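You operate a simulated robot arm through the tools that you are given. There is no shell and no other tool. Be economical: measure what you need, move in short steps, check, and stop when the job is done.

The job below is to be done with a simulated two-armed robot. You get a single attempt, and the scene is never put back.

Task
Switch off, free the stitched shoe and move it to the tall stand.
Fine: foot up by its lever and motor off first, then the slide plate to load; seat the shoe on the stand's jack; leave the other shoe alone.
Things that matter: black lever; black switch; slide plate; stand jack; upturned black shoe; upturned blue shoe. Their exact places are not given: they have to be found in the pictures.

It is judged by the outcome, as a careful person would: the job done as asked, and still so three seconds after it is handed in. It fails if anything else is knocked over, pushed out of place, dropped, spilled or broken.

Robot
Two 7-joint arms with fingered hands on one trunk, on a base that drives. Base frame: it is fixed to the floor where the robot stands at the start and does not move with it; the origin is under the middle of the robot, x ahead of it, y to its left, z up. Units: m, degrees, N and s.
The left shoulder is at the start at [0.06, 0.166, 1.002], the right one opposite. With the tool pointing down near the work surface each hand reaches from about 0.34 to 0.86 m from the robot's upright axis, wherever it stands, measured 20 degrees to its own side. Places, roughly: black lever [0.6, 0.2, 1.3]; black switch [0.4, 0.5, 0.9]; slide plate [0.6, 0.1, 0.9]; stand jack [0.3, -0.6, 0.8]. Payload 5 kg a hand.
Tool frame (each hand has its own): the origin (TCP) lies between the finger pads and is the grasp point; the fingertips stand 0.032 m ahead of it; z points along the fingers, y is the line along which they close. Largest opening 0.16 m; the body of the gripper starts 0.089 m behind the TCP. The gripper is a hand of 3 fingers: y runs from the thumb to the fingers, the wrist lies at [0, 0, -0.267] in the tool frame, and closing takes about 1.5 s.
Orientation is told as [roll, pitch, yaw] about the base's x, y, z axes, in that order, counted from this pose: with the fingers straight down and closing along the base's y, the tool's x points along the base's -x, its y along +y and its z along -z.

Tools
- The arms move only by the tool play_rows. It takes "left_plan", "right_plan" or both (then of equal length, played together; a hand with none holds still); each is one flat list of numbers, 7 for each row, row after row: the finger opening in m, from 0 to 0.16, then the shift along the tool's x, y, z in m, then the turn, a rotation vector about the tool's x, y, z in rad. In form: [grip, tx, ty, tz, rx, ry, rz, grip, tx, ty, tz, rx, ry, rz, ...]. A call has 1 to 12 rows; each row shifts and turns the commanded pose from where the row before left it, along the tool's axes as they then stand. Each row takes 0.2 s and may step no farther than 0.05 m and 8.6 degrees from the row before; otherwise, or with a gripper value out of range, the whole call is refused. A pose out of reach is approached as far as the arm can. The call stops where the force on the tool passes 40 N (or 10 N more than at its start, if that is more) or the arm is blocked; 0.2 s more then pass. Each finger travels about 0.045 m/s and halts on what it meets, pressing with about 22 N; the grip force reading is that of the motor and also rises with nothing between the fingers. The clock runs only during rows and for 0.2 s after the last one: add rows that do not move to give the fingers time. It gives the time, the measured TCP pose, the force on the tool (base axes), the opening and the grip force at its end, in the units of the frame above (readings bear some noise), with the torque about the TCP (base axes, N m) and any sound that the robot's microphone picked up.
- Cameras (640 x 400 px; columns grow to the right, rows downward): "scene" is now at [0.0655, -0.0061, 1.6604]; the picture's right is [-0.05, -1.00, 0.00], its down [-0.66, 0.03, -0.75] and it looks along [0.75, -0.04, -0.67] (base axes); focal length 222 px, centre (320, 200). "left" rides on the left gripper at [-0.065, -0.004, -0.116] in its tool frame; the picture's right is [0.06, -1.00, 0.00], its down [0.87, 0.05, -0.49] and it looks along [0.49, 0.03, 0.87] (tool axes); focal length 261 px, centre (320, 200). "right" rides on the right gripper at [0.065, -0.004, -0.116] in its tool frame; the picture's right is [0.06, 1.00, 0.00], its down [-0.87, 0.05, -0.49] and it looks along [-0.49, 0.03, 0.87] (tool axes); focal length 261 px, centre (320, 200).
- snapshot(camera): a new picture of that camera. No time passes.
- slide_trunk(by): slides the trunk up (or, below 0, down) by that many m; the arms and the scene camera ride with it, the base frame stays. It gives what a move gives, with no picture.
- drive_base(legs): drives the robot by 1 to 6 legs, each [ahead, turn to the left] in m and degrees, along the robot's own axes; the way and the turn of a leg run together, so that a leg with both is an arc; at most 1.5 m and 180 degrees a leg. The arms and the cameras ride along, it lands a little off, and it stops where it bumps. It gives what a move gives.
- preshape(shape, hand): the hand has 3 fingers and takes this shape, open, in about a second: jaw (thumb against the fingers, like two jaws); tri (thumb and two fingers); tip (a fingertip pinch); poke (one finger out to press); point (the index stretched); flat (the hand flat); cup (the hand cupped); fist (a fist). The gripper value then closes the fingers along that shape, each until it touches; the sizes above hold for jaw. It gives what a move gives, with no picture.
- head_to(pan, tilt): turns the head with the scene camera to pan (to the left, within 86 degrees either way) and tilt (down, from -29 to 69), counted from straight ahead of the robot. It gives what a move gives.
- locate(camera, pixels): for up to 12 pixels [column, row] of the newest picture of that camera ("zoom" is the newest enlarged one), the place [x, y, z] in the base frame of the surface seen there, good to about 0.002 m, but the place of the scene camera against the robot may be out by one fixed shift of up to 0.018 m in any direction. No time passes.
- enlarge(camera, box): a new picture of the part [left, top, right, bottom] of that camera's present view, enlarged. No time passes.
- finish_job(): hands the job in; it is judged then, once.

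Go step by step. Measure first, check grasps and placings, and put right what went wrong. The budget is 80 turns and 58 pictures, counting those below and the enlarged ones. Unless the task says otherwise, let go and move clear before handing in, and close with one line.

The tools are called after ">>>" as a command line: name --argument value ..., lists and objects as JSON in quotes. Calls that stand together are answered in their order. play_rows: Moves the arms, as the interface text tells. Its arguments: {"type":"object","properties":{"left_plan":{"type":"array","items":{"type":"number"}},"right_plan":{"type":"array","items":{"type":"number"}}},"required":[]} The other tools are called the same way: slide_trunk (by) slides the trunk up or down; preshape (shape, hand) gives the hand a shape; drive_base (legs) drives the base; head_to (pan, tilt) turns the head that bears the scene camera; snapshot (camera) takes a picture; locate (camera, pixels) gives the place of the surface under pixels of a picture; enlarge (camera, box) takes an enlarged picture of a part of a camera's view; finish_job () hands the job in.

At the start:

```text
t: 0.0
left_eef_pos: [0.4325, 0.3105, 1.4772]
left_tcp_rot: [-0.1, -0.1, 0.1]
left_ft_force: [0.2, -0.1, -0.6]
left_torque: [0.04, 0.0, -0.03]
left_width: 0.1597
left_grip_force: 0.0
left_shape: jaw
right_eef_pos: [0.4461, -0.0638, 1.4517]
right_tcp_rot: [0.1, 0.0, 0.0]
right_ft_force: [-0.6, 0.4, -0.1]
right_torque: [0.02, -0.01, 0.01]
right_width: 0.16
right_grip_force: 0.0
right_shape: jaw
trunk travel left (down, up): [-0.551, 0.039]
robot x, y, heading: [-0.0001, -0.0022, -0.0]
head pan, tilt: [-2.7, 41.7]
```

scene: 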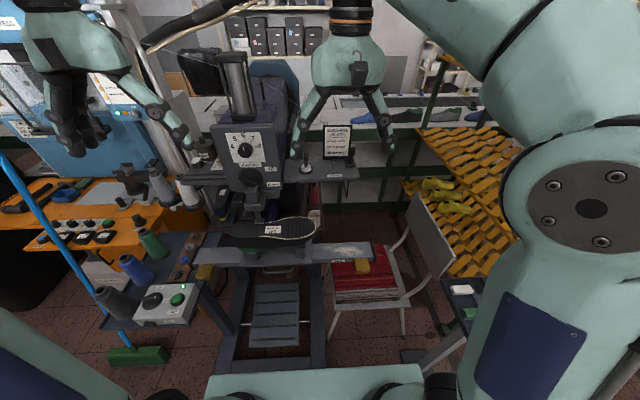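
right: 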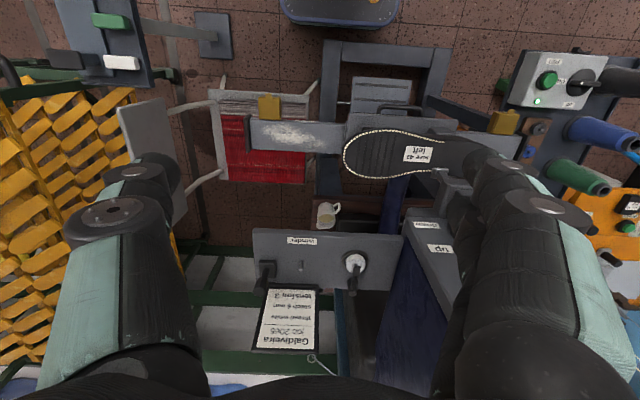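
left: 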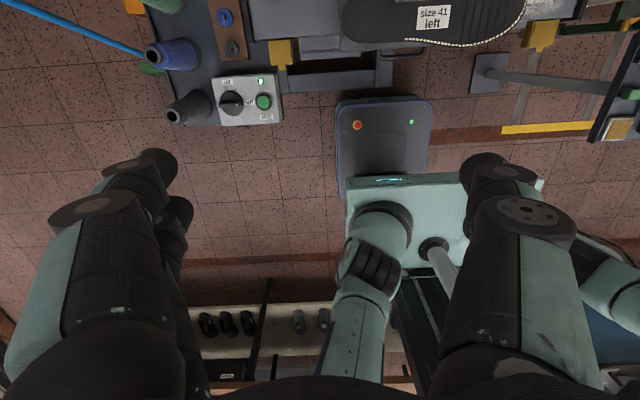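

The scene shows the machine with a shoe at about (270,230), a switch box at (165,303) and the slide plate at (340,252). I'll take closer views of each.

>>> enlarge --camera "scene" --box '[180, 40, 380, 290]'

>>> enlarge --camera "left" --box '[140, 0, 300, 130]'

>>> enlarge --camera "right" --box '[230, 80, 530, 290]'

```text
1.60 times, centred on (280, 165) of scene
```

zoom: 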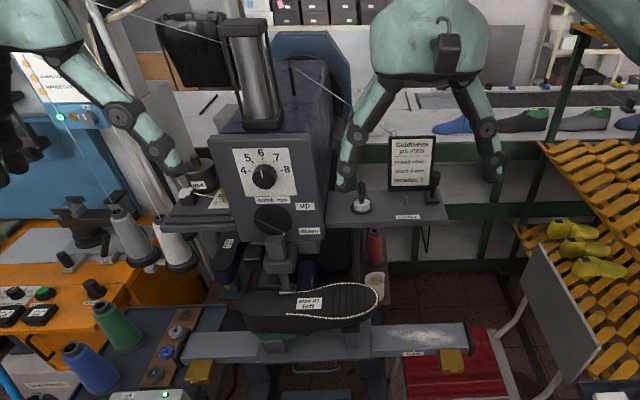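

```text
3.08 times, centred on (220, 65) of left
```

zoom: 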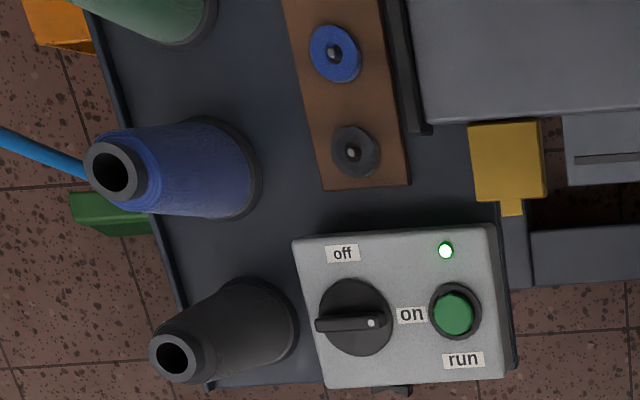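

```text
1.90 times, centred on (380, 185) of right
```

zoom: 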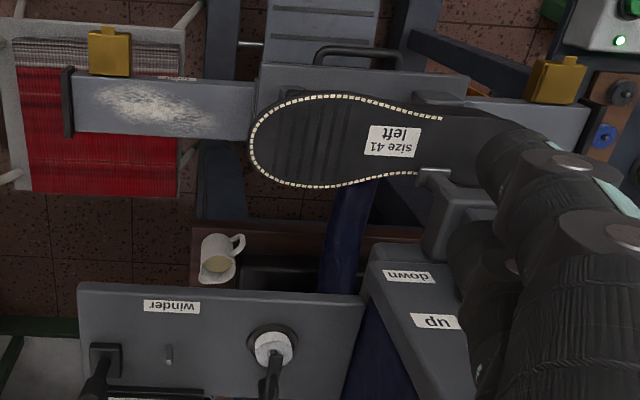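

The machine carries the black shoe; the dot on the switch points to "on". Next I look at the lever face, the rail labels, and the stand to the right.

>>> enlarge --camera "scene" --box '[220, 120, 300, 210]'

>>> enlarge --camera "scene" --box '[180, 200, 390, 300]'

>>> head_to --pan -60 --tilt 45

>>> snapshot --camera "scene"

```text
4.44 times, centred on (260, 165) of scene
```

zoom: 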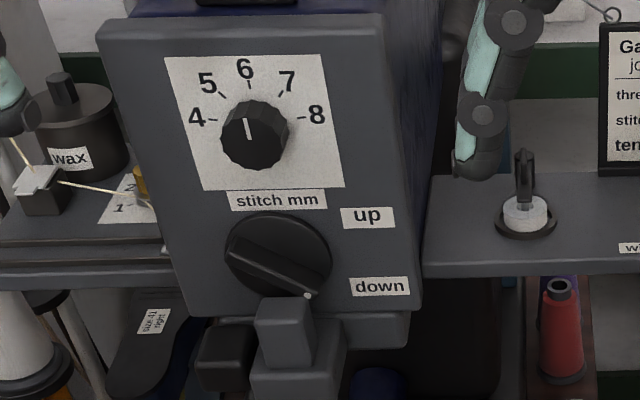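

```text
3.05 times, centred on (285, 250) of scene
```

zoom: 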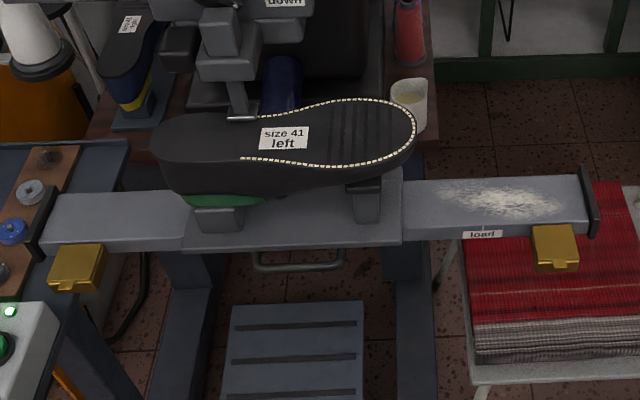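

```text
t: 1.3
left_eef_pos: [0.4327, 0.3107, 1.4756]
left_tcp_rot: [0.0, -0.1, -0.1]
left_ft_force: [0.2, 0.1, -0.9]
left_torque: [-0.02, 0.0, -0.01]
left_width: 0.1597
left_grip_force: 0.0
left_shape: jaw
right_eef_pos: [0.4457, -0.0646, 1.45]
right_tcp_rot: [0.0, 0.0, 0.0]
right_ft_force: [0.7, 0.4, 0.2]
right_torque: [-0.02, -0.01, 0.0]
right_width: 0.1597
right_grip_force: 0.0
right_shape: jaw
trunk travel left (down, up): [-0.551, 0.039]
robot x, y, heading: [0.0004, 0.0002, 0.1]
head pan, tilt: [-60.0, 45.0]
```

```text
49 pictures are left
```

scene: 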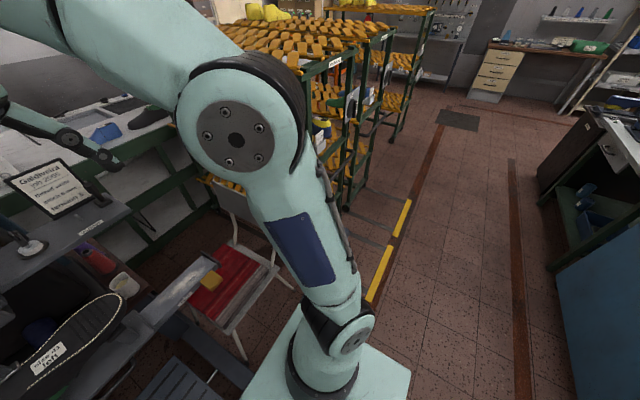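

The stand hides behind the right arm from the head camera. The right-hand camera sees its tray at (110,45), so I look and locate there and restore the head.

>>> enlarge --camera "right" --box '[30, 0, 260, 140]'

>>> locate --camera "right" --pixels '[[110, 20], [120, 62], [70, 60], [90, 80], [214, 35], [345, 153], [445, 152], [270, 133], [545, 75], [580, 80], [548, 82], [355, 263]]'

>>> head_to --pan 0 --tilt 45

>>> snapshot --camera "scene"

>>> locate --camera "left" --pixels '[[231, 104], [232, 96], [232, 110], [222, 103], [262, 101], [225, 120]]'

```text
2.78 times, centred on (145, 70) of right
```

zoom: 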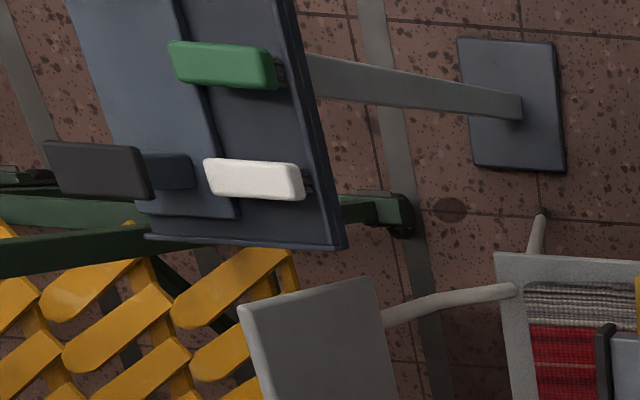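

```text
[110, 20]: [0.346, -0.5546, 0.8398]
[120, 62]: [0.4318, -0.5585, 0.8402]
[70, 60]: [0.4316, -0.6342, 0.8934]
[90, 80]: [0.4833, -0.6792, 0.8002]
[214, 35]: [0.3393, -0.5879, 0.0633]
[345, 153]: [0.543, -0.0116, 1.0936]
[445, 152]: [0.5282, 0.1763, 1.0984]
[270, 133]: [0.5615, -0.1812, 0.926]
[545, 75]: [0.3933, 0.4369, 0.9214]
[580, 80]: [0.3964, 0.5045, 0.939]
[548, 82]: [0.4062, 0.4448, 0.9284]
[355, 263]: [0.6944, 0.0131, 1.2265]
```

```text
t: 2.6
left_eef_pos: [0.4315, 0.3107, 1.4747]
left_tcp_rot: [-0.1, -0.1, 0.0]
left_ft_force: [0.1, -0.1, 0.4]
left_torque: [-0.02, 0.01, -0.03]
left_width: 0.1598
left_grip_force: 0.0
left_shape: jaw
right_eef_pos: [0.4445, -0.0655, 1.4509]
right_tcp_rot: [0.0, 0.0, 0.0]
right_ft_force: [0.2, 0.6, 0.1]
right_torque: [0.0, 0.0, -0.02]
right_width: 0.1599
right_grip_force: 0.0
right_shape: jaw
trunk travel left (down, up): [-0.551, 0.039]
robot x, y, heading: [-0.0009, -0.0011, -0.0]
head pan, tilt: [0.0, 45.0]
```

```text
47 pictures are left
```

scene: 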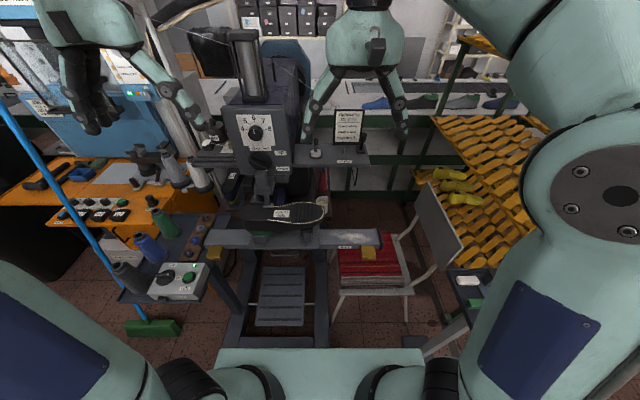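

```text
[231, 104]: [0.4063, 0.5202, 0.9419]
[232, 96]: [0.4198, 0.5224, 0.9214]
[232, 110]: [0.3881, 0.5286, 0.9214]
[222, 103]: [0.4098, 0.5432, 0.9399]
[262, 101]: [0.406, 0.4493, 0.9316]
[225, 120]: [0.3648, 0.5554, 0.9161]
```

I measure the lever in the scene view and calibrate its fixed shift against hand-camera points (switch, table).

>>> enlarge --camera "scene" --box '[235, 130, 315, 180]'

>>> locate --camera "scene" --pixels '[[190, 277], [262, 160], [285, 213], [325, 210], [380, 238], [165, 278]]'

>>> enlarge --camera "scene" --box '[130, 240, 230, 310]'

```text
8.00 times, centred on (275, 155) of scene
```

zoom: 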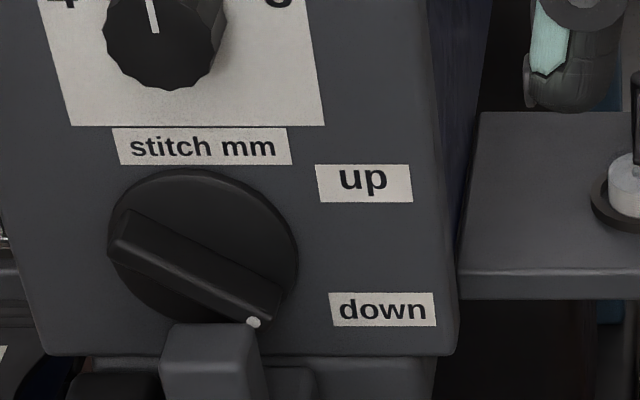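

```text
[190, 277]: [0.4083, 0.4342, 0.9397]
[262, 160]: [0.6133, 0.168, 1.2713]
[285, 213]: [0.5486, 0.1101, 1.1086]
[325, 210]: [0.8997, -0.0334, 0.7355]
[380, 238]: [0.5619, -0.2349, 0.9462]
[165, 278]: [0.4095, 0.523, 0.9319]
```

```text
5.71 times, centred on (180, 275) of scene
```

zoom: 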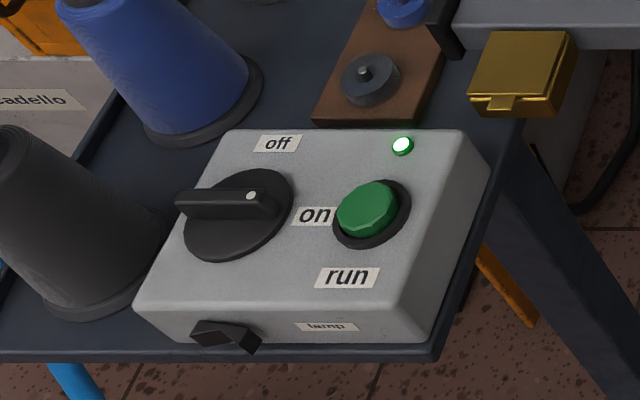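

The lever disc is centred near [0.61, 0.18, 1.26] with its dot toward "down"; I plan to push its left end down with horizontal fingers. First I turn the left hand to point ahead, with fingers closed.

>>> play_rows --left_plan '[0.0, 0, 0, 0, 0, -0.143, 0, 0.0, 0, 0, 0, 0, -0.143, 0, 0.0, 0, 0, 0, 0, -0.143, 0, 0.0, 0, 0, 0, 0, -0.143, 0, 0.0, 0, 0, 0, 0, -0.143, 0, 0.0, 0, 0, 0, 0, -0.143, 0, 0.0, 0, 0, 0, 0, -0.143, 0, 0.0, 0, 0, 0, 0, -0.143, 0, 0.0, 0, 0, 0, 0, -0.143, 0, 0.0, 0, 0, 0, 0, -0.143, 0, 0.0, 0, 0, 0, 0, -0.141, 0]'

>>> snapshot --camera "left"

>>> snapshot --camera "scene"

```text
t: 5.0
left_eef_pos: [0.4316, 0.3102, 1.4753]
left_tcp_rot: [-115.2, -89.7, 115.3]
left_ft_force: [0.6, 0.8, 0.0]
left_torque: [0.0, -0.02, 0.01]
left_width: 0.0
left_grip_force: 21.8
left_shape: jaw
right_eef_pos: [0.4457, -0.0636, 1.4499]
right_tcp_rot: [0.0, -0.1, 0.0]
right_ft_force: [0.5, -0.2, -0.2]
right_torque: [-0.04, -0.05, 0.01]
right_width: 0.1599
right_grip_force: 0.0
right_shape: jaw
trunk travel left (down, up): [-0.551, 0.039]
robot x, y, heading: [0.002, 0.0012, 0.2]
head pan, tilt: [0.0, 45.0]
```

```text
44 pictures are left
```

left: 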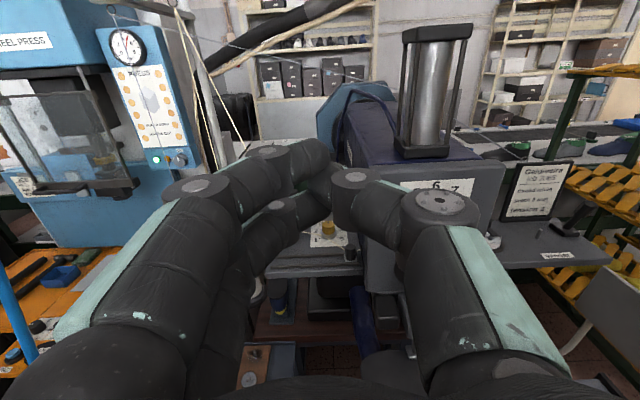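

```text
43 pictures are left
```

scene: 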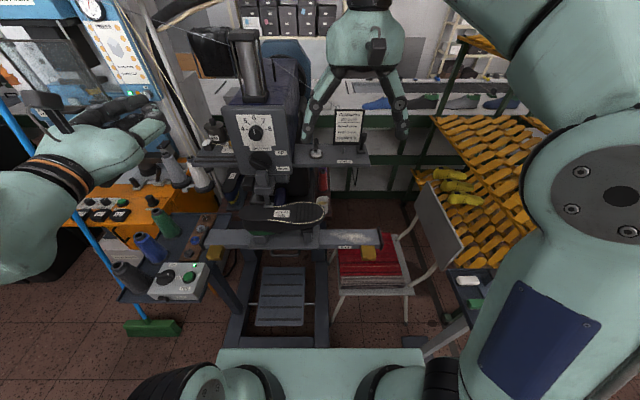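

The hand now points ahead, but the closed fingers hide the panel. I lower it to lever height, kept back and to the left, to measure the panel.

>>> play_rows --left_plan '[0.0, 0.05, 0, 0, 0, 0, 0, 0.0, 0.05, 0, 0, 0, 0, 0, 0.0, 0.04, 0.0, 0, 0, 0, 0, 0.0, 0, 0, 0, 0, 0, 0]'

>>> snapshot --camera "left"

>>> enlarge --camera "scene" --box '[215, 90, 315, 200]'

>>> locate --camera "zoom" --pixels '[[235, 160], [235, 100], [270, 258], [240, 250], [315, 262], [255, 210], [235, 190], [200, 150], [295, 240], [200, 195], [275, 320], [230, 320]]'

```text
t: 6.0
left_eef_pos: [0.464, 0.3368, 1.3978]
left_tcp_rot: [-24.9, -89.9, 25.0]
left_ft_force: [-1.0, 1.0, 0.5]
left_torque: [-0.03, -0.02, 0.04]
left_width: 0.0
left_grip_force: 22.0
left_shape: jaw
left hand out of reach, approached as far as the arm can: row 2, 3
right_eef_pos: [0.4445, -0.0636, 1.4509]
right_tcp_rot: [0.0, -0.1, 0.0]
right_ft_force: [-0.3, -0.5, 0.7]
right_torque: [0.02, -0.02, 0.0]
right_width: 0.1598
right_grip_force: 0.0
right_shape: jaw
trunk travel left (down, up): [-0.551, 0.039]
robot x, y, heading: [-0.0005, -0.0001, 0.0]
head pan, tilt: [0.0, 45.0]
```

```text
42 pictures are left
```

left: 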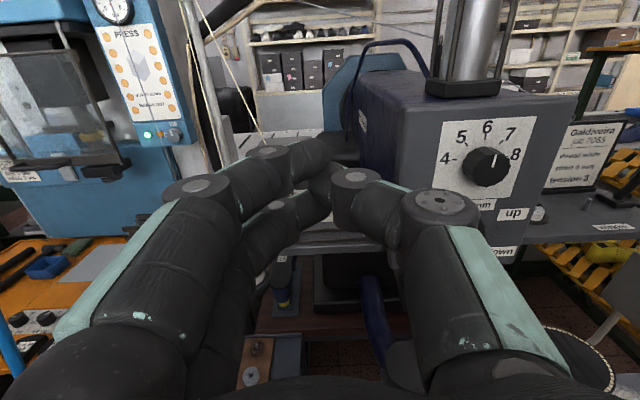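

```text
3.64 times, centred on (265, 145) of scene
```

zoom: 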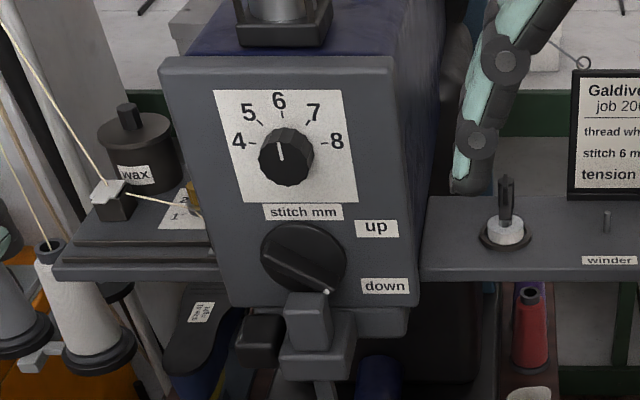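

```text
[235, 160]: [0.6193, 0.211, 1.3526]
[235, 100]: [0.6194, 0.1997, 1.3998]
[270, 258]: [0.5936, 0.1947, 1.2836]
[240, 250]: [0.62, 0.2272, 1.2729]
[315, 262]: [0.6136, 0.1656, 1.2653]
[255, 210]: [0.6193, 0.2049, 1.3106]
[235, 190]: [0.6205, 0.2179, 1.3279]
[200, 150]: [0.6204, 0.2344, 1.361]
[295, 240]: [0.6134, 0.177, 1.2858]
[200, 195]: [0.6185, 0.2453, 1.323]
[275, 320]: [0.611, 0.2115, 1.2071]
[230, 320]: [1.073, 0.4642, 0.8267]
```

The arm is near its inner reach limit, so I drive back 0.15 m and shape the left hand to poke with one finger. The bar's front stands at x≈0.594, its left end near y 0.205, z 1.285 (scene frame, uncorrected).

>>> drive_base --legs '[[-0.15, 0]]'

>>> preshape --hand "left" --shape "poke"

>>> snapshot --camera "left"

>>> snapshot --camera "scene"

```text
t: 7.3
left_eef_pos: [0.3108, 0.337, 1.3981]
left_tcp_rot: [-76.8, -89.9, 76.8]
left_ft_force: [-0.6, -0.1, -0.8]
left_torque: [0.01, 0.02, -0.02]
left_width: 0.0
left_grip_force: 21.5
left_shape: jaw
right_eef_pos: [0.2922, -0.065, 1.4507]
right_tcp_rot: [0.0, -0.1, 0.1]
right_ft_force: [-1.0, 0.5, 0.2]
right_torque: [-0.03, -0.05, -0.02]
right_width: 0.1599
right_grip_force: 0.1
right_shape: jaw
trunk travel left (down, up): [-0.551, 0.039]
robot x, y, heading: [-0.1506, 0.0027, -0.1]
head pan, tilt: [0.0, 45.0]
```

```text
t: 8.2
left_eef_pos: [0.3141, 0.3374, 1.3986]
left_tcp_rot: [-38.4, -90.0, 38.3]
left_ft_force: [0.8, 0.0, 0.4]
left_torque: [0.0, 0.01, 0.01]
left_width: 0.0003
left_grip_force: 0.1
left_shape: poke
right_eef_pos: [0.2939, -0.0645, 1.4525]
right_tcp_rot: [0.1, -0.1, -0.1]
right_ft_force: [0.8, -0.1, -0.5]
right_torque: [0.03, -0.01, -0.01]
right_width: 0.1599
right_grip_force: 0.1
right_shape: jaw
trunk travel left (down, up): [-0.551, 0.039]
robot x, y, heading: [-0.1535, 0.0035, -0.2]
head pan, tilt: [0.0, 45.0]
```

```text
40 pictures are left
```

left: 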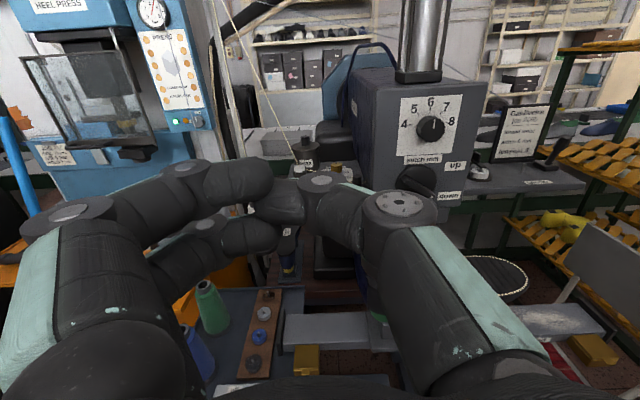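

```text
39 pictures are left
```

scene: 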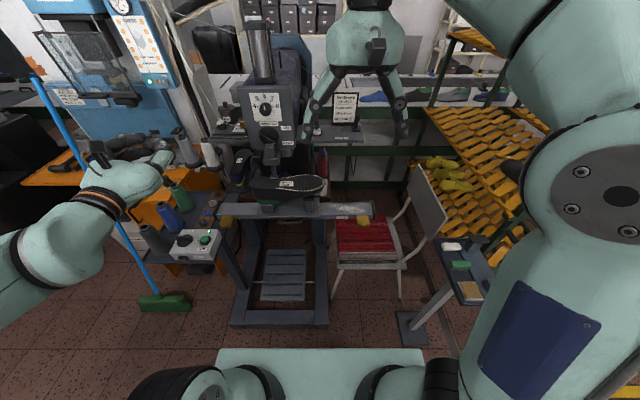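

The poke shape isn't obviously one extended finger; I locate the fingertip pixels (295,205), (265,175), (270,240), and the panel features from this camera.

>>> locate --camera "left" --pixels '[[295, 200], [265, 178], [272, 240], [325, 178], [205, 225], [431, 128], [412, 175], [430, 178], [402, 170], [456, 168], [475, 295], [430, 200]]'

>>> enlarge --camera "left" --box '[180, 80, 480, 270]'

```text
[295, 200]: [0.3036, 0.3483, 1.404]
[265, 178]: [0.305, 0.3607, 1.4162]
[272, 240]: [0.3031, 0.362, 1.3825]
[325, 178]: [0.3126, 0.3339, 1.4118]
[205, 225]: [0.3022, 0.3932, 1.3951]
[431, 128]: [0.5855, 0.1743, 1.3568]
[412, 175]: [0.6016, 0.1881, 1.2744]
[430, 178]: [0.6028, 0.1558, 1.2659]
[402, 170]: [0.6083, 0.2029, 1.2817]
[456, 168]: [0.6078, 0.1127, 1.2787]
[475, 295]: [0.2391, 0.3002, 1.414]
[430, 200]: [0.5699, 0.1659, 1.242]
```

```text
2.11 times, centred on (330, 175) of left
```

zoom: 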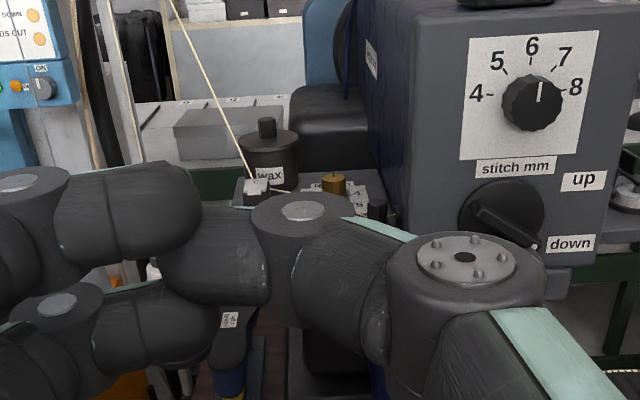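

The needle block (front x≈0.57) guards the lever's lower side, so pushing its left end down is the way. I try the "point" shape to get one clear straight finger.

>>> preshape --hand "left" --shape "point"

>>> snapshot --camera "left"

>>> enlarge --camera "scene" --box '[0, 100, 220, 240]'

```text
t: 9.1
left_eef_pos: [0.3135, 0.3354, 1.3977]
left_tcp_rot: [-35.4, -89.9, 35.3]
left_ft_force: [0.1, -0.1, 0.0]
left_torque: [-0.01, 0.01, -0.01]
left_width: 0.0
left_grip_force: 0.1
left_shape: point
right_eef_pos: [0.2939, -0.0654, 1.451]
right_tcp_rot: [0.0, 0.1, 0.0]
right_ft_force: [-0.4, 0.7, 0.1]
right_torque: [-0.02, 0.0, 0.01]
right_width: 0.1599
right_grip_force: 0.0
right_shape: jaw
trunk travel left (down, up): [-0.551, 0.039]
robot x, y, heading: [-0.1526, -0.0008, 0.1]
head pan, tilt: [0.0, 45.0]
```

```text
37 pictures are left
```

left: 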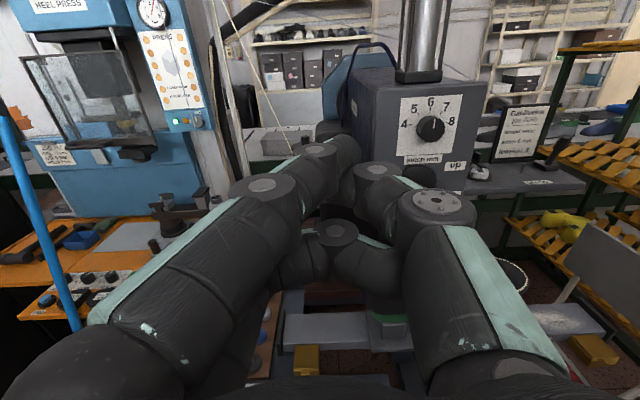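

```text
2.86 times, centred on (110, 170) of scene
```

zoom: 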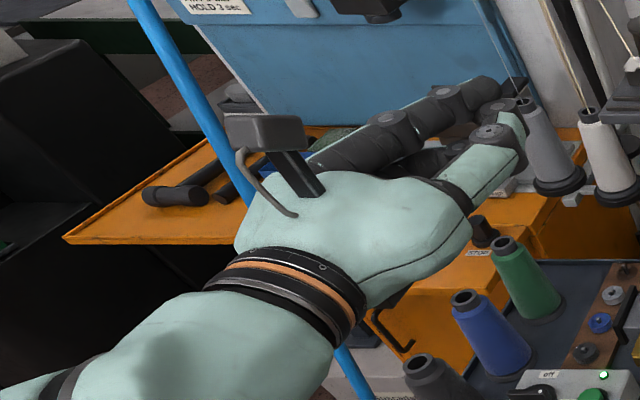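

In the point shape the upper-left finger reaches straight ahead; I measure its tip near (345,150).

>>> locate --camera "left" --pixels '[[345, 142], [352, 155], [340, 150], [330, 140], [315, 165], [318, 150], [357, 150], [375, 170], [345, 170]]'

>>> enlarge --camera "left" --box '[270, 110, 420, 210]'

```text
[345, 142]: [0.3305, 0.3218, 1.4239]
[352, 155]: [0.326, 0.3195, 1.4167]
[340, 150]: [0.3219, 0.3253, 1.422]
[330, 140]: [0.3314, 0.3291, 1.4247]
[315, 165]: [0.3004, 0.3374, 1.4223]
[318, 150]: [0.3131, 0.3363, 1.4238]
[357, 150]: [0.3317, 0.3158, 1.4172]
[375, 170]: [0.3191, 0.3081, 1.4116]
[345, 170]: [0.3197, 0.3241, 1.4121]
```

```text
4.00 times, centred on (345, 160) of left
```

zoom: 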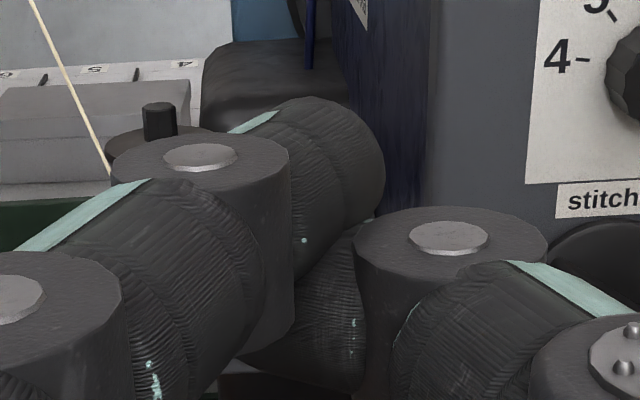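

The index barely protrudes past the thumb, so instead I'll use the thumb alone: jaw wide open, hand rolled +90° so the thumb is lowest and the fingers are well above the dial. Preshape jaw and roll.

>>> preshape --hand "left" --shape "jaw"

>>> play_rows --left_plan '[0.16, 0, 0, 0, 0, 0, 0.143, 0.16, 0, 0, 0, 0, 0, 0.143, 0.16, 0, 0, 0, 0, 0, 0.143, 0.16, 0, 0, 0, 0, 0, 0.143, 0.16, 0, 0, 0, 0, 0, 0.143, 0.16, 0, 0, 0, 0, 0, 0.143, 0.16, 0, 0, 0, 0, 0, 0.143, 0.16, 0, 0, 0, 0, 0, 0.143, 0.16, 0, 0, 0, 0, 0, 0.143, 0.16, 0, 0, 0, 0, 0, 0.143, 0.16, 0, 0, 0, 0, 0, 0.141]'

>>> snapshot --camera "left"

```text
t: 10.0
left_eef_pos: [0.3138, 0.3372, 1.399]
left_tcp_rot: [-35.0, -89.8, 34.8]
left_ft_force: [-1.0, 0.5, -1.3]
left_torque: [-0.02, 0.01, -0.02]
left_width: 0.1596
left_grip_force: 0.0
left_shape: jaw
right_eef_pos: [0.2929, -0.0646, 1.4502]
right_tcp_rot: [0.0, 0.0, 0.0]
right_ft_force: [0.6, -1.1, -0.6]
right_torque: [0.02, -0.05, 0.0]
right_width: 0.16
right_grip_force: 0.0
right_shape: jaw
trunk travel left (down, up): [-0.551, 0.039]
robot x, y, heading: [-0.1519, -0.0009, 0.1]
head pan, tilt: [0.0, 45.0]
```

```text
t: 12.4
left_eef_pos: [0.3125, 0.3371, 1.3987]
left_tcp_rot: [90.0, 0.1, -90.0]
left_ft_force: [-0.2, 0.2, 0.2]
left_torque: [0.02, 0.0, -0.04]
left_width: 0.1598
left_grip_force: 0.1
left_shape: jaw
right_eef_pos: [0.295, -0.0648, 1.4508]
right_tcp_rot: [0.0, 0.0, -0.1]
right_ft_force: [-0.3, 0.4, 0.6]
right_torque: [-0.03, 0.01, 0.01]
right_width: 0.1602
right_grip_force: 0.0
right_shape: jaw
trunk travel left (down, up): [-0.551, 0.039]
robot x, y, heading: [-0.1533, -0.0011, -0.3]
head pan, tilt: [0.0, 45.0]
```

```text
34 pictures are left
```

left: 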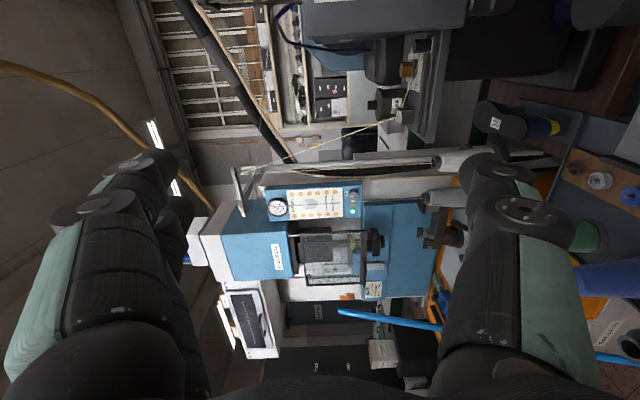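

The roll worked: the thumb is now the low finger. I measure the thumb tip near (490,150) and (520,170).

>>> locate --camera "left" --pixels '[[490, 152], [475, 165], [490, 148], [470, 160], [500, 165], [520, 165], [535, 180], [485, 185]]'

>>> enlarge --camera "left" --box '[400, 100, 600, 240]'

```text
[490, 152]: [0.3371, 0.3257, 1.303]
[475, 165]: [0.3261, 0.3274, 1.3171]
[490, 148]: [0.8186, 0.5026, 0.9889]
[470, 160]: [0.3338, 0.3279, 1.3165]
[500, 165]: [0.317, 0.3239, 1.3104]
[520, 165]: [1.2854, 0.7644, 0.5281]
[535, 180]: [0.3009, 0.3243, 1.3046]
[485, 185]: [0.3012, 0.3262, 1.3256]
```

```text
2.86 times, centred on (500, 170) of left
```

zoom: 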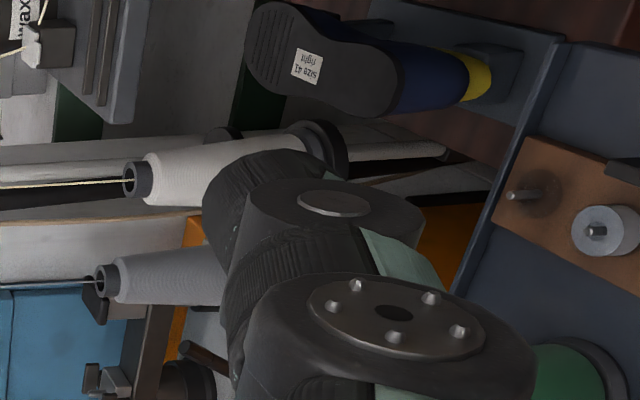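

The thumb is about 0.024 m thick, spanning tool y −0.080 to −0.104 and reaching the +0.032 tip. I move it to just in front of and above the lever's left end and check.

>>> play_rows --left_plan '[0.16, -0.0225, 0.0025, 0.036, 0, 0, 0, 0.16, -0.0225, 0.0025, 0.036, 0, 0, 0, 0.16, -0.0225, 0.0025, 0.036, 0, 0, 0, 0.16, -0.0225, 0.0025, 0.036, 0, 0, 0, 0.16, -0.0225, 0.0025, 0.036, 0, 0, 0, 0.16, -0.0225, 0.0025, 0.036, 0, 0, 0, 0.16, 0, 0, 0, 0, 0, 0]'

>>> enlarge --camera "scene" --box '[210, 70, 330, 170]'

```text
t: 14.0
left_eef_pos: [0.5274, 0.2014, 1.4135]
left_tcp_rot: [89.9, -0.1, -90.0]
left_ft_force: [-1.1, -0.1, 0.9]
left_torque: [0.0, 0.05, -0.01]
left_width: 0.1599
left_grip_force: 0.0
left_shape: jaw
right_eef_pos: [0.2931, -0.0641, 1.4516]
right_tcp_rot: [0.0, 0.0, 0.0]
right_ft_force: [0.0, 0.9, 0.4]
right_torque: [-0.02, -0.02, 0.0]
right_width: 0.1599
right_grip_force: 0.1
right_shape: jaw
trunk travel left (down, up): [-0.551, 0.039]
robot x, y, heading: [-0.1529, 0.0004, 0.1]
head pan, tilt: [0.0, 45.0]
```

```text
4.00 times, centred on (270, 120) of scene
```

zoom: 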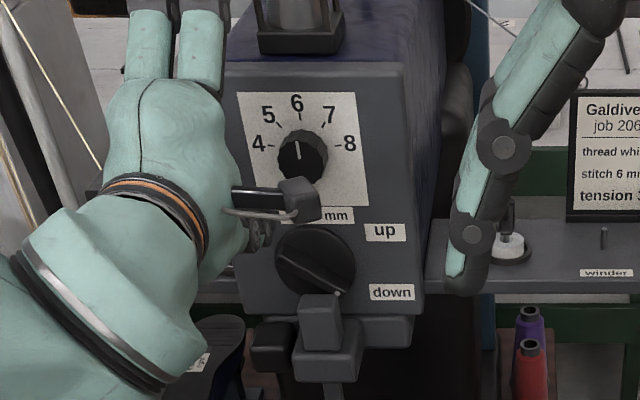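

The thumb shows at zoom (258,235) beside the lever's left end (283,262). I locate both in this same picture for relative offsets.

>>> locate --camera "zoom" --pixels '[[258, 235], [268, 232], [255, 225], [283, 262], [290, 265], [310, 278], [335, 290], [315, 240], [350, 260], [300, 165], [250, 250], [316, 305]]'

```text
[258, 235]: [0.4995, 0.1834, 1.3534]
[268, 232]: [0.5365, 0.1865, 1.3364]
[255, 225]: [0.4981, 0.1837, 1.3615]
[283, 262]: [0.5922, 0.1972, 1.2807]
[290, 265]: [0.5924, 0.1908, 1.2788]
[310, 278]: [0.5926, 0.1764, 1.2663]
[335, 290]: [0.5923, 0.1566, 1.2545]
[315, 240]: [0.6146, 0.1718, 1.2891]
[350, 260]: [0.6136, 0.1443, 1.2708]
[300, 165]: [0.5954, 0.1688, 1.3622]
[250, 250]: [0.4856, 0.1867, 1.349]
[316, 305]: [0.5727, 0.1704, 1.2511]
```

The bar spans y≈0.155–0.20 at slope ~33°, front x≈0.592, and the thumb sits directly above its left end. I push the tip in 0.043 m, then press down in steps.

>>> play_rows --left_plan '[0.16, 0, 0, 0.022, 0, 0, 0, 0.16, 0, 0, 0.021, 0, 0, 0, 0.16, 0, -0.015, 0, 0, 0, 0, 0.16, 0, -0.012, 0, 0, 0, 0, 0.16, 0, -0.01, 0, 0, 0, 0, 0.16, 0, -0.01, 0, 0, 0, 0, 0.16, 0, 0, 0, 0, 0, 0]'

>>> enlarge --camera "scene" --box '[210, 70, 330, 170]'

```text
t: 15.6
left_eef_pos: [0.5727, 0.2009, 1.3657]
left_tcp_rot: [89.8, -0.1, -90.1]
left_ft_force: [-0.8, 0.4, 0.2]
left_torque: [-0.01, 0.06, 0.03]
left_width: 0.1601
left_grip_force: 0.1
left_shape: jaw
right_eef_pos: [0.2938, -0.0647, 1.4515]
right_tcp_rot: [0.0, -0.1, -0.1]
right_ft_force: [-0.1, -0.2, -0.2]
right_torque: [0.0, 0.0, -0.01]
right_width: 0.1597
right_grip_force: 0.1
right_shape: jaw
trunk travel left (down, up): [-0.551, 0.039]
robot x, y, heading: [-0.1517, 0.0024, 0.1]
head pan, tilt: [0.0, 45.0]
```

```text
4.00 times, centred on (270, 120) of scene
```

zoom: 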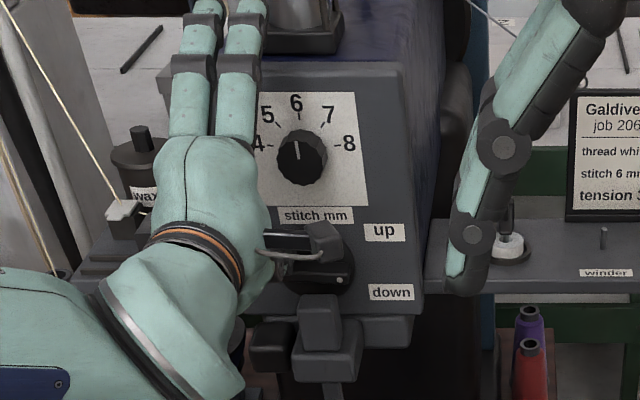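

The dot has risen to zoom (338,280), so the bar is turning. I keep pressing down another 0.03 m.

>>> play_rows --left_plan '[0.16, 0, -0.008, 0, 0, 0, 0, 0.16, 0, -0.008, 0, 0, 0, 0, 0.16, 0, -0.008, 0, 0, 0, 0, 0.16, 0, -0.006, 0, 0, 0, 0, 0.16, 0, 0, 0, 0, 0, 0]'

>>> enlarge --camera "scene" --box '[210, 70, 330, 170]'

```text
t: 16.8
left_eef_pos: [0.5686, 0.2025, 1.3392]
left_tcp_rot: [90.1, -0.1, -89.9]
left_ft_force: [-6.0, 9.8, 15.4]
left_torque: [0.78, 0.21, 0.21]
left_width: 0.1589
left_grip_force: 0.0
left_shape: jaw
right_eef_pos: [0.2929, -0.0638, 1.451]
right_tcp_rot: [0.0, -0.2, 0.0]
right_ft_force: [-0.4, 0.3, -1.5]
right_torque: [-0.01, 0.0, 0.02]
right_width: 0.1597
right_grip_force: 0.2
right_shape: jaw
trunk travel left (down, up): [-0.551, 0.039]
robot x, y, heading: [-0.1522, -0.0015, 0.1]
head pan, tilt: [0.0, 45.0]
```

```text
4.00 times, centred on (270, 120) of scene
```

zoom: 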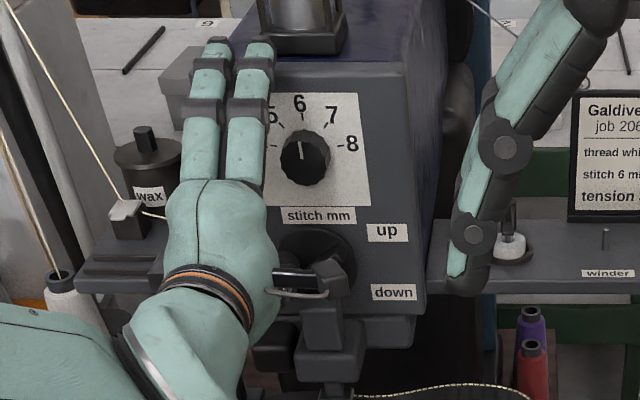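

A reaction of 15 N up suggests the lever met its stop. I retract upward a little, then straight back, and check the dot.

>>> play_rows --left_plan '[0.16, 0, 0.012, 0, 0, 0, 0, 0.16, 0, 0, -0.045, 0, 0, 0, 0.16, 0.02, 0, -0.045, 0, 0, 0, 0.16, 0.035, 0, -0.03, 0, 0, 0, 0.16, 0.035, 0, -0.03, 0, 0, 0, 0.16, 0.035, 0, -0.03, 0, 0, 0]'

>>> enlarge --camera "scene" --box '[200, 80, 340, 220]'

```text
t: 18.2
left_eef_pos: [0.3906, 0.3292, 1.347]
left_tcp_rot: [89.8, -0.2, -90.0]
left_ft_force: [-0.8, 0.3, 0.3]
left_torque: [0.0, -0.02, 0.03]
left_width: 0.1595
left_grip_force: 0.2
left_shape: jaw
right_eef_pos: [0.293, -0.064, 1.4522]
right_tcp_rot: [-0.1, -0.1, 0.0]
right_ft_force: [-0.6, -0.5, -0.8]
right_torque: [0.01, -0.02, 0.0]
right_width: 0.1599
right_grip_force: 0.0
right_shape: jaw
trunk travel left (down, up): [-0.551, 0.039]
robot x, y, heading: [-0.1526, -0.0001, 0.0]
head pan, tilt: [0.0, 45.0]
```

```text
2.86 times, centred on (270, 150) of scene
```

zoom: 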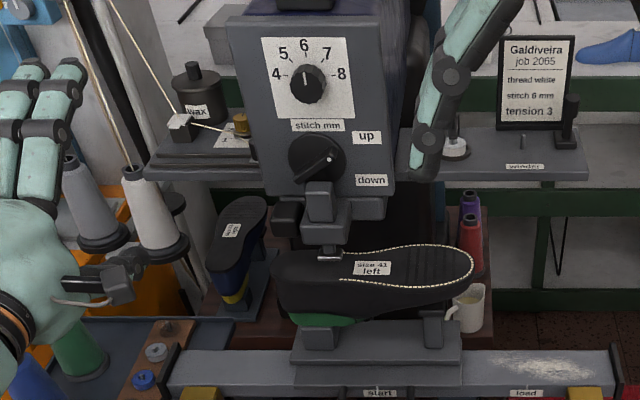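

The dot now points toward "up". I zoom to confirm the foot is off the sole.

>>> enlarge --camera "scene" --box '[255, 120, 325, 190]'

>>> locate --camera "zoom" --pixels '[[285, 210], [285, 255], [315, 310], [310, 90]]'

```text
5.71 times, centred on (290, 155) of scene
```

zoom: 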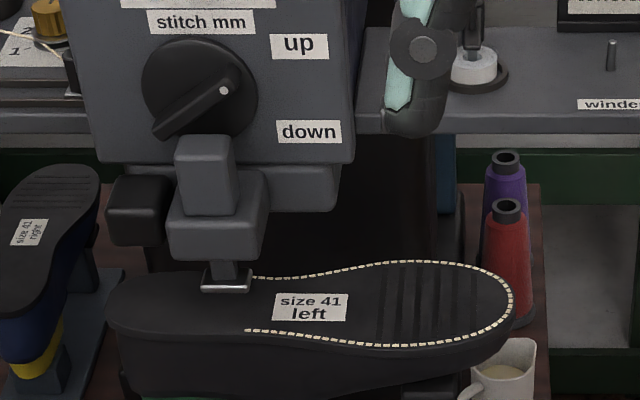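

```text
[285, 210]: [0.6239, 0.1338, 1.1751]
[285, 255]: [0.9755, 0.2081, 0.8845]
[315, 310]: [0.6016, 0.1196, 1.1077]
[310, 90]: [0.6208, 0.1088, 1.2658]
```

The foot is lifted off the sole (gap at zoom (225,290)). Next the switch: I turn the left hand fingers-down, which gives closing along x, and bring it above the knob.

>>> play_rows --left_plan '[0.1, 0, 0, 0, 0.143, 0, 0, 0.1, 0, 0, 0, 0.143, 0, 0, 0.1, 0, 0, 0, 0.143, 0, 0, 0.1, 0, 0, 0, 0.143, 0, 0, 0.1, 0, 0, 0, 0.143, 0, 0, 0.1, 0, 0, 0, 0.143, 0, 0, 0.1, 0, 0, 0, 0.143, 0, 0, 0.1, 0, 0, 0, 0.143, 0, 0, 0.1, 0, 0, 0, 0.143, 0, 0, 0.1, 0, 0, 0, 0.143, 0, 0, 0.1, 0, 0, 0, 0.141, 0, 0]'

>>> play_rows --left_plan '[0.1, 0.04, 0, 0.02, 0, 0, 0, 0.1, 0.04, 0, 0.02, 0, 0, 0, 0.1, 0.04, 0, 0.02, 0, 0, 0, 0.1, 0.04, 0.01, 0.02, 0, 0, 0, 0.1, 0.025, 0, 0.04, 0, 0, 0, 0.1, 0, 0, 0.045, 0, 0, 0, 0.1, 0, 0, 0.045, 0, 0, 0, 0.1, 0, 0, 0, 0, 0, 0]'

>>> snapshot --camera "left"

```text
t: 20.6
left_eef_pos: [0.393, 0.3255, 1.3474]
left_tcp_rot: [-0.1, 0.0, -90.0]
left_ft_force: [0.2, -0.4, -0.3]
left_torque: [0.01, 0.0, 0.0]
left_width: 0.1001
left_grip_force: 0.0
left_shape: jaw
right_eef_pos: [0.2956, -0.0653, 1.4502]
right_tcp_rot: [0.0, 0.0, -0.1]
right_ft_force: [0.2, -0.1, 0.1]
right_torque: [0.03, 0.03, 0.02]
right_width: 0.1603
right_grip_force: 0.0
right_shape: jaw
trunk travel left (down, up): [-0.551, 0.039]
robot x, y, heading: [-0.1509, 0.0005, 0.1]
head pan, tilt: [0.0, 45.0]
```

```text
t: 22.4
left_eef_pos: [0.4021, 0.5104, 1.1366]
left_tcp_rot: [-0.1, -0.1, -90.0]
left_ft_force: [0.1, -0.1, 0.5]
left_torque: [0.01, -0.03, 0.0]
left_width: 0.1004
left_grip_force: 0.0
left_shape: jaw
right_eef_pos: [0.2948, -0.0662, 1.4508]
right_tcp_rot: [0.0, -0.2, 0.1]
right_ft_force: [-0.1, -0.8, 0.4]
right_torque: [0.01, -0.02, -0.03]
right_width: 0.1595
right_grip_force: 0.0
right_shape: jaw
trunk travel left (down, up): [-0.551, 0.039]
robot x, y, heading: [-0.1519, -0.0004, 0.0]
head pan, tilt: [0.0, 45.0]
```

```text
27 pictures are left
```

left: 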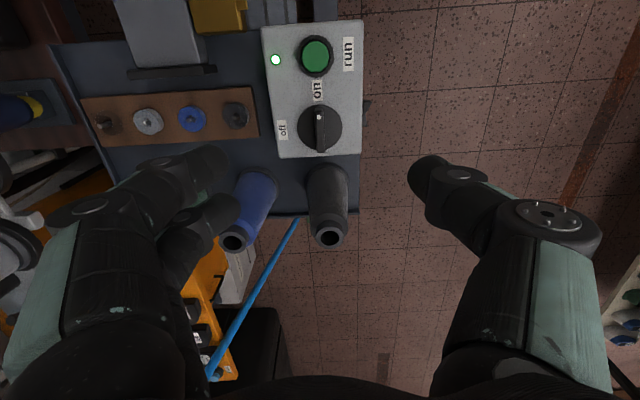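

The knob shows at (321,128), dot toward "on", with the black spool top at (330,237) close behind. I locate both.

>>> locate --camera "left" --pixels '[[321, 112], [322, 128], [323, 146], [334, 128], [308, 128], [330, 237], [345, 232], [328, 172], [234, 242], [315, 55], [346, 115]]'

```text
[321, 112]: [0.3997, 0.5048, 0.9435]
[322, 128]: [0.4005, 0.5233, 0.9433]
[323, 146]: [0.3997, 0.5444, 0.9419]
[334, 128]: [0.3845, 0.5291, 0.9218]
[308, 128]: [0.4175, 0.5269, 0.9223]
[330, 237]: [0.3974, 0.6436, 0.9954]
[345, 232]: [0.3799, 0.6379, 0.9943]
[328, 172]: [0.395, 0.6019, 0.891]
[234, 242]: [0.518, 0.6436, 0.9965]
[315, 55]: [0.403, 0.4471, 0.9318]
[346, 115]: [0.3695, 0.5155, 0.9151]
```

The bar lies along y at x=0.400, centred at y≈0.520, top z 0.943; the spool stays clear. I descend to TCP z≈0.96, then close on it.

>>> play_rows --left_plan '[0.06, 0.0096, -0.002, 0.04, 0, 0, 0, 0.06, 0, 0, 0.045, 0, 0, 0, 0.06, 0, 0, 0.045, 0, 0, 0, 0.06, 0, 0, 0.03, 0, 0, 0, 0.06, 0, 0, 0.017, 0, 0, 0, 0.06, 0, 0, 0, 0, 0, 0, 0.0, 0, 0, 0, 0, 0, 0, 0.0, 0, 0, 0, 0, 0, 0, 0.0, 0, 0, 0, 0, 0, 0, 0.0, 0, 0, 0, 0, 0, 0, 0.0, 0, 0, 0, 0, 0, 0]'

>>> enlarge --camera "left" --box '[200, 80, 440, 230]'

```text
t: 24.8
left_eef_pos: [0.4003, 0.5211, 0.9597]
left_tcp_rot: [-0.2, -0.2, -90.1]
left_ft_force: [1.2, 0.5, -2.2]
left_torque: [0.01, -0.06, 0.01]
left_width: 0.0065
left_grip_force: 22.1
left_shape: jaw
right_eef_pos: [0.2951, -0.0648, 1.4501]
right_tcp_rot: [-0.1, 0.0, 0.0]
right_ft_force: [-0.1, -0.6, 0.0]
right_torque: [-0.01, 0.01, 0.0]
right_width: 0.1597
right_grip_force: 0.1
right_shape: jaw
trunk travel left (down, up): [-0.551, 0.039]
robot x, y, heading: [-0.1499, 0.0043, -0.1]
head pan, tilt: [0.0, 45.0]
```

```text
2.67 times, centred on (320, 155) of left
```

zoom: 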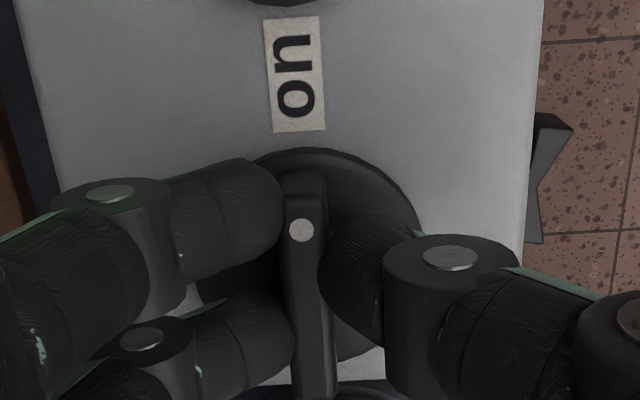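

The bar is held between thumb and fingers (zoom (305,250)). I twist a quarter turn counter-clockwise seen from above, toward "off".

>>> play_rows --left_plan '[0.0, 0, 0, 0, 0, 0, -0.143, 0.0, 0, 0, 0, 0, 0, -0.143, 0.0, 0, 0, 0, 0, 0, -0.143, 0.0, 0, 0, 0, 0, 0, -0.143, 0.0, 0, 0, 0, 0, 0, -0.143, 0.0, 0, 0, 0, 0, 0, -0.143, 0.0, 0, 0, 0, 0, 0, -0.143, 0.0, 0, 0, 0, 0, 0, -0.143, 0.0, 0, 0, 0, 0, 0, -0.143, 0.0, 0, 0, 0, 0, 0, -0.143, 0.0, 0, 0, 0, 0, 0, -0.141]'

>>> snapshot --camera "left"

```text
t: 27.2
left_eef_pos: [0.4027, 0.5217, 0.9598]
left_tcp_rot: [0.0, 0.0, 0.1]
left_ft_force: [30.4, 5.5, 2.7]
left_torque: [0.17, -0.61, -0.18]
left_width: 0.0059
left_grip_force: 21.7
left_shape: jaw
right_eef_pos: [0.2969, -0.0645, 1.4505]
right_tcp_rot: [0.0, 0.1, 0.0]
right_ft_force: [0.0, 0.9, 0.0]
right_torque: [-0.02, 0.0, 0.04]
right_width: 0.1599
right_grip_force: 0.0
right_shape: jaw
trunk travel left (down, up): [-0.551, 0.039]
robot x, y, heading: [-0.1525, -0.0001, 0.1]
head pan, tilt: [0.0, 45.0]
```

```text
25 pictures are left
```

left: 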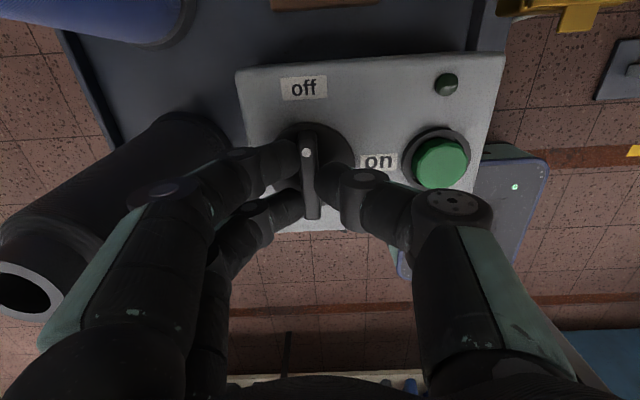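

The lamp is dark and the dot points to "off". I open the fingers only slightly (spool close by) and lift straight up.

>>> play_rows --left_plan '[0.03, 0, 0, 0, 0, 0, 0, 0.03, 0, 0, 0, 0, 0, 0, 0.03, 0, 0, -0.03, 0, 0, 0, 0.03, 0, 0, -0.045, 0, 0, 0, 0.03, 0, 0, -0.045, 0, 0, 0, 0.03, 0, 0, -0.045, 0, 0, 0]'

>>> snapshot --camera "left"

>>> snapshot --camera "scene"

```text
t: 28.6
left_eef_pos: [0.3992, 0.52, 1.127]
left_tcp_rot: [0.0, 0.0, 0.0]
left_ft_force: [0.3, -0.4, -0.2]
left_torque: [0.04, 0.0, 0.0]
left_width: 0.0299
left_grip_force: 0.0
left_shape: jaw
right_eef_pos: [0.2931, -0.0645, 1.4517]
right_tcp_rot: [0.0, -0.2, 0.0]
right_ft_force: [-0.5, -0.5, -0.6]
right_torque: [0.05, -0.02, -0.04]
right_width: 0.1601
right_grip_force: 0.1
right_shape: jaw
trunk travel left (down, up): [-0.551, 0.039]
robot x, y, heading: [-0.1553, 0.0001, -0.0]
head pan, tilt: [0.0, 45.0]
```

```text
24 pictures are left
```

left: 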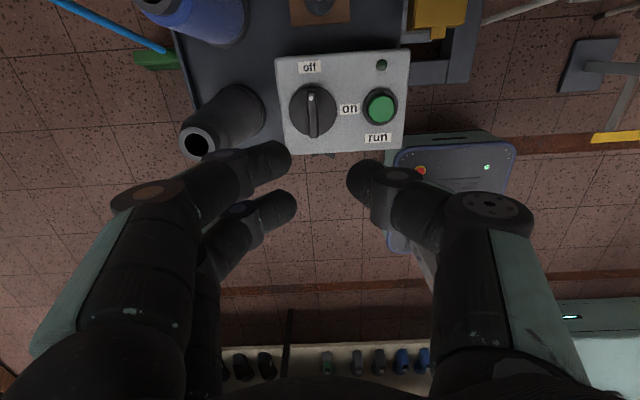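

```text
23 pictures are left
```

scene: 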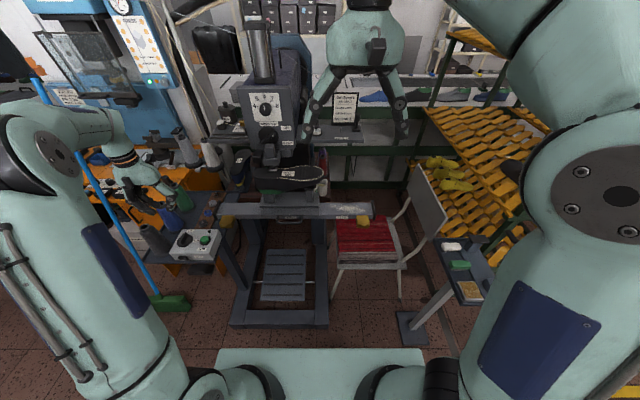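

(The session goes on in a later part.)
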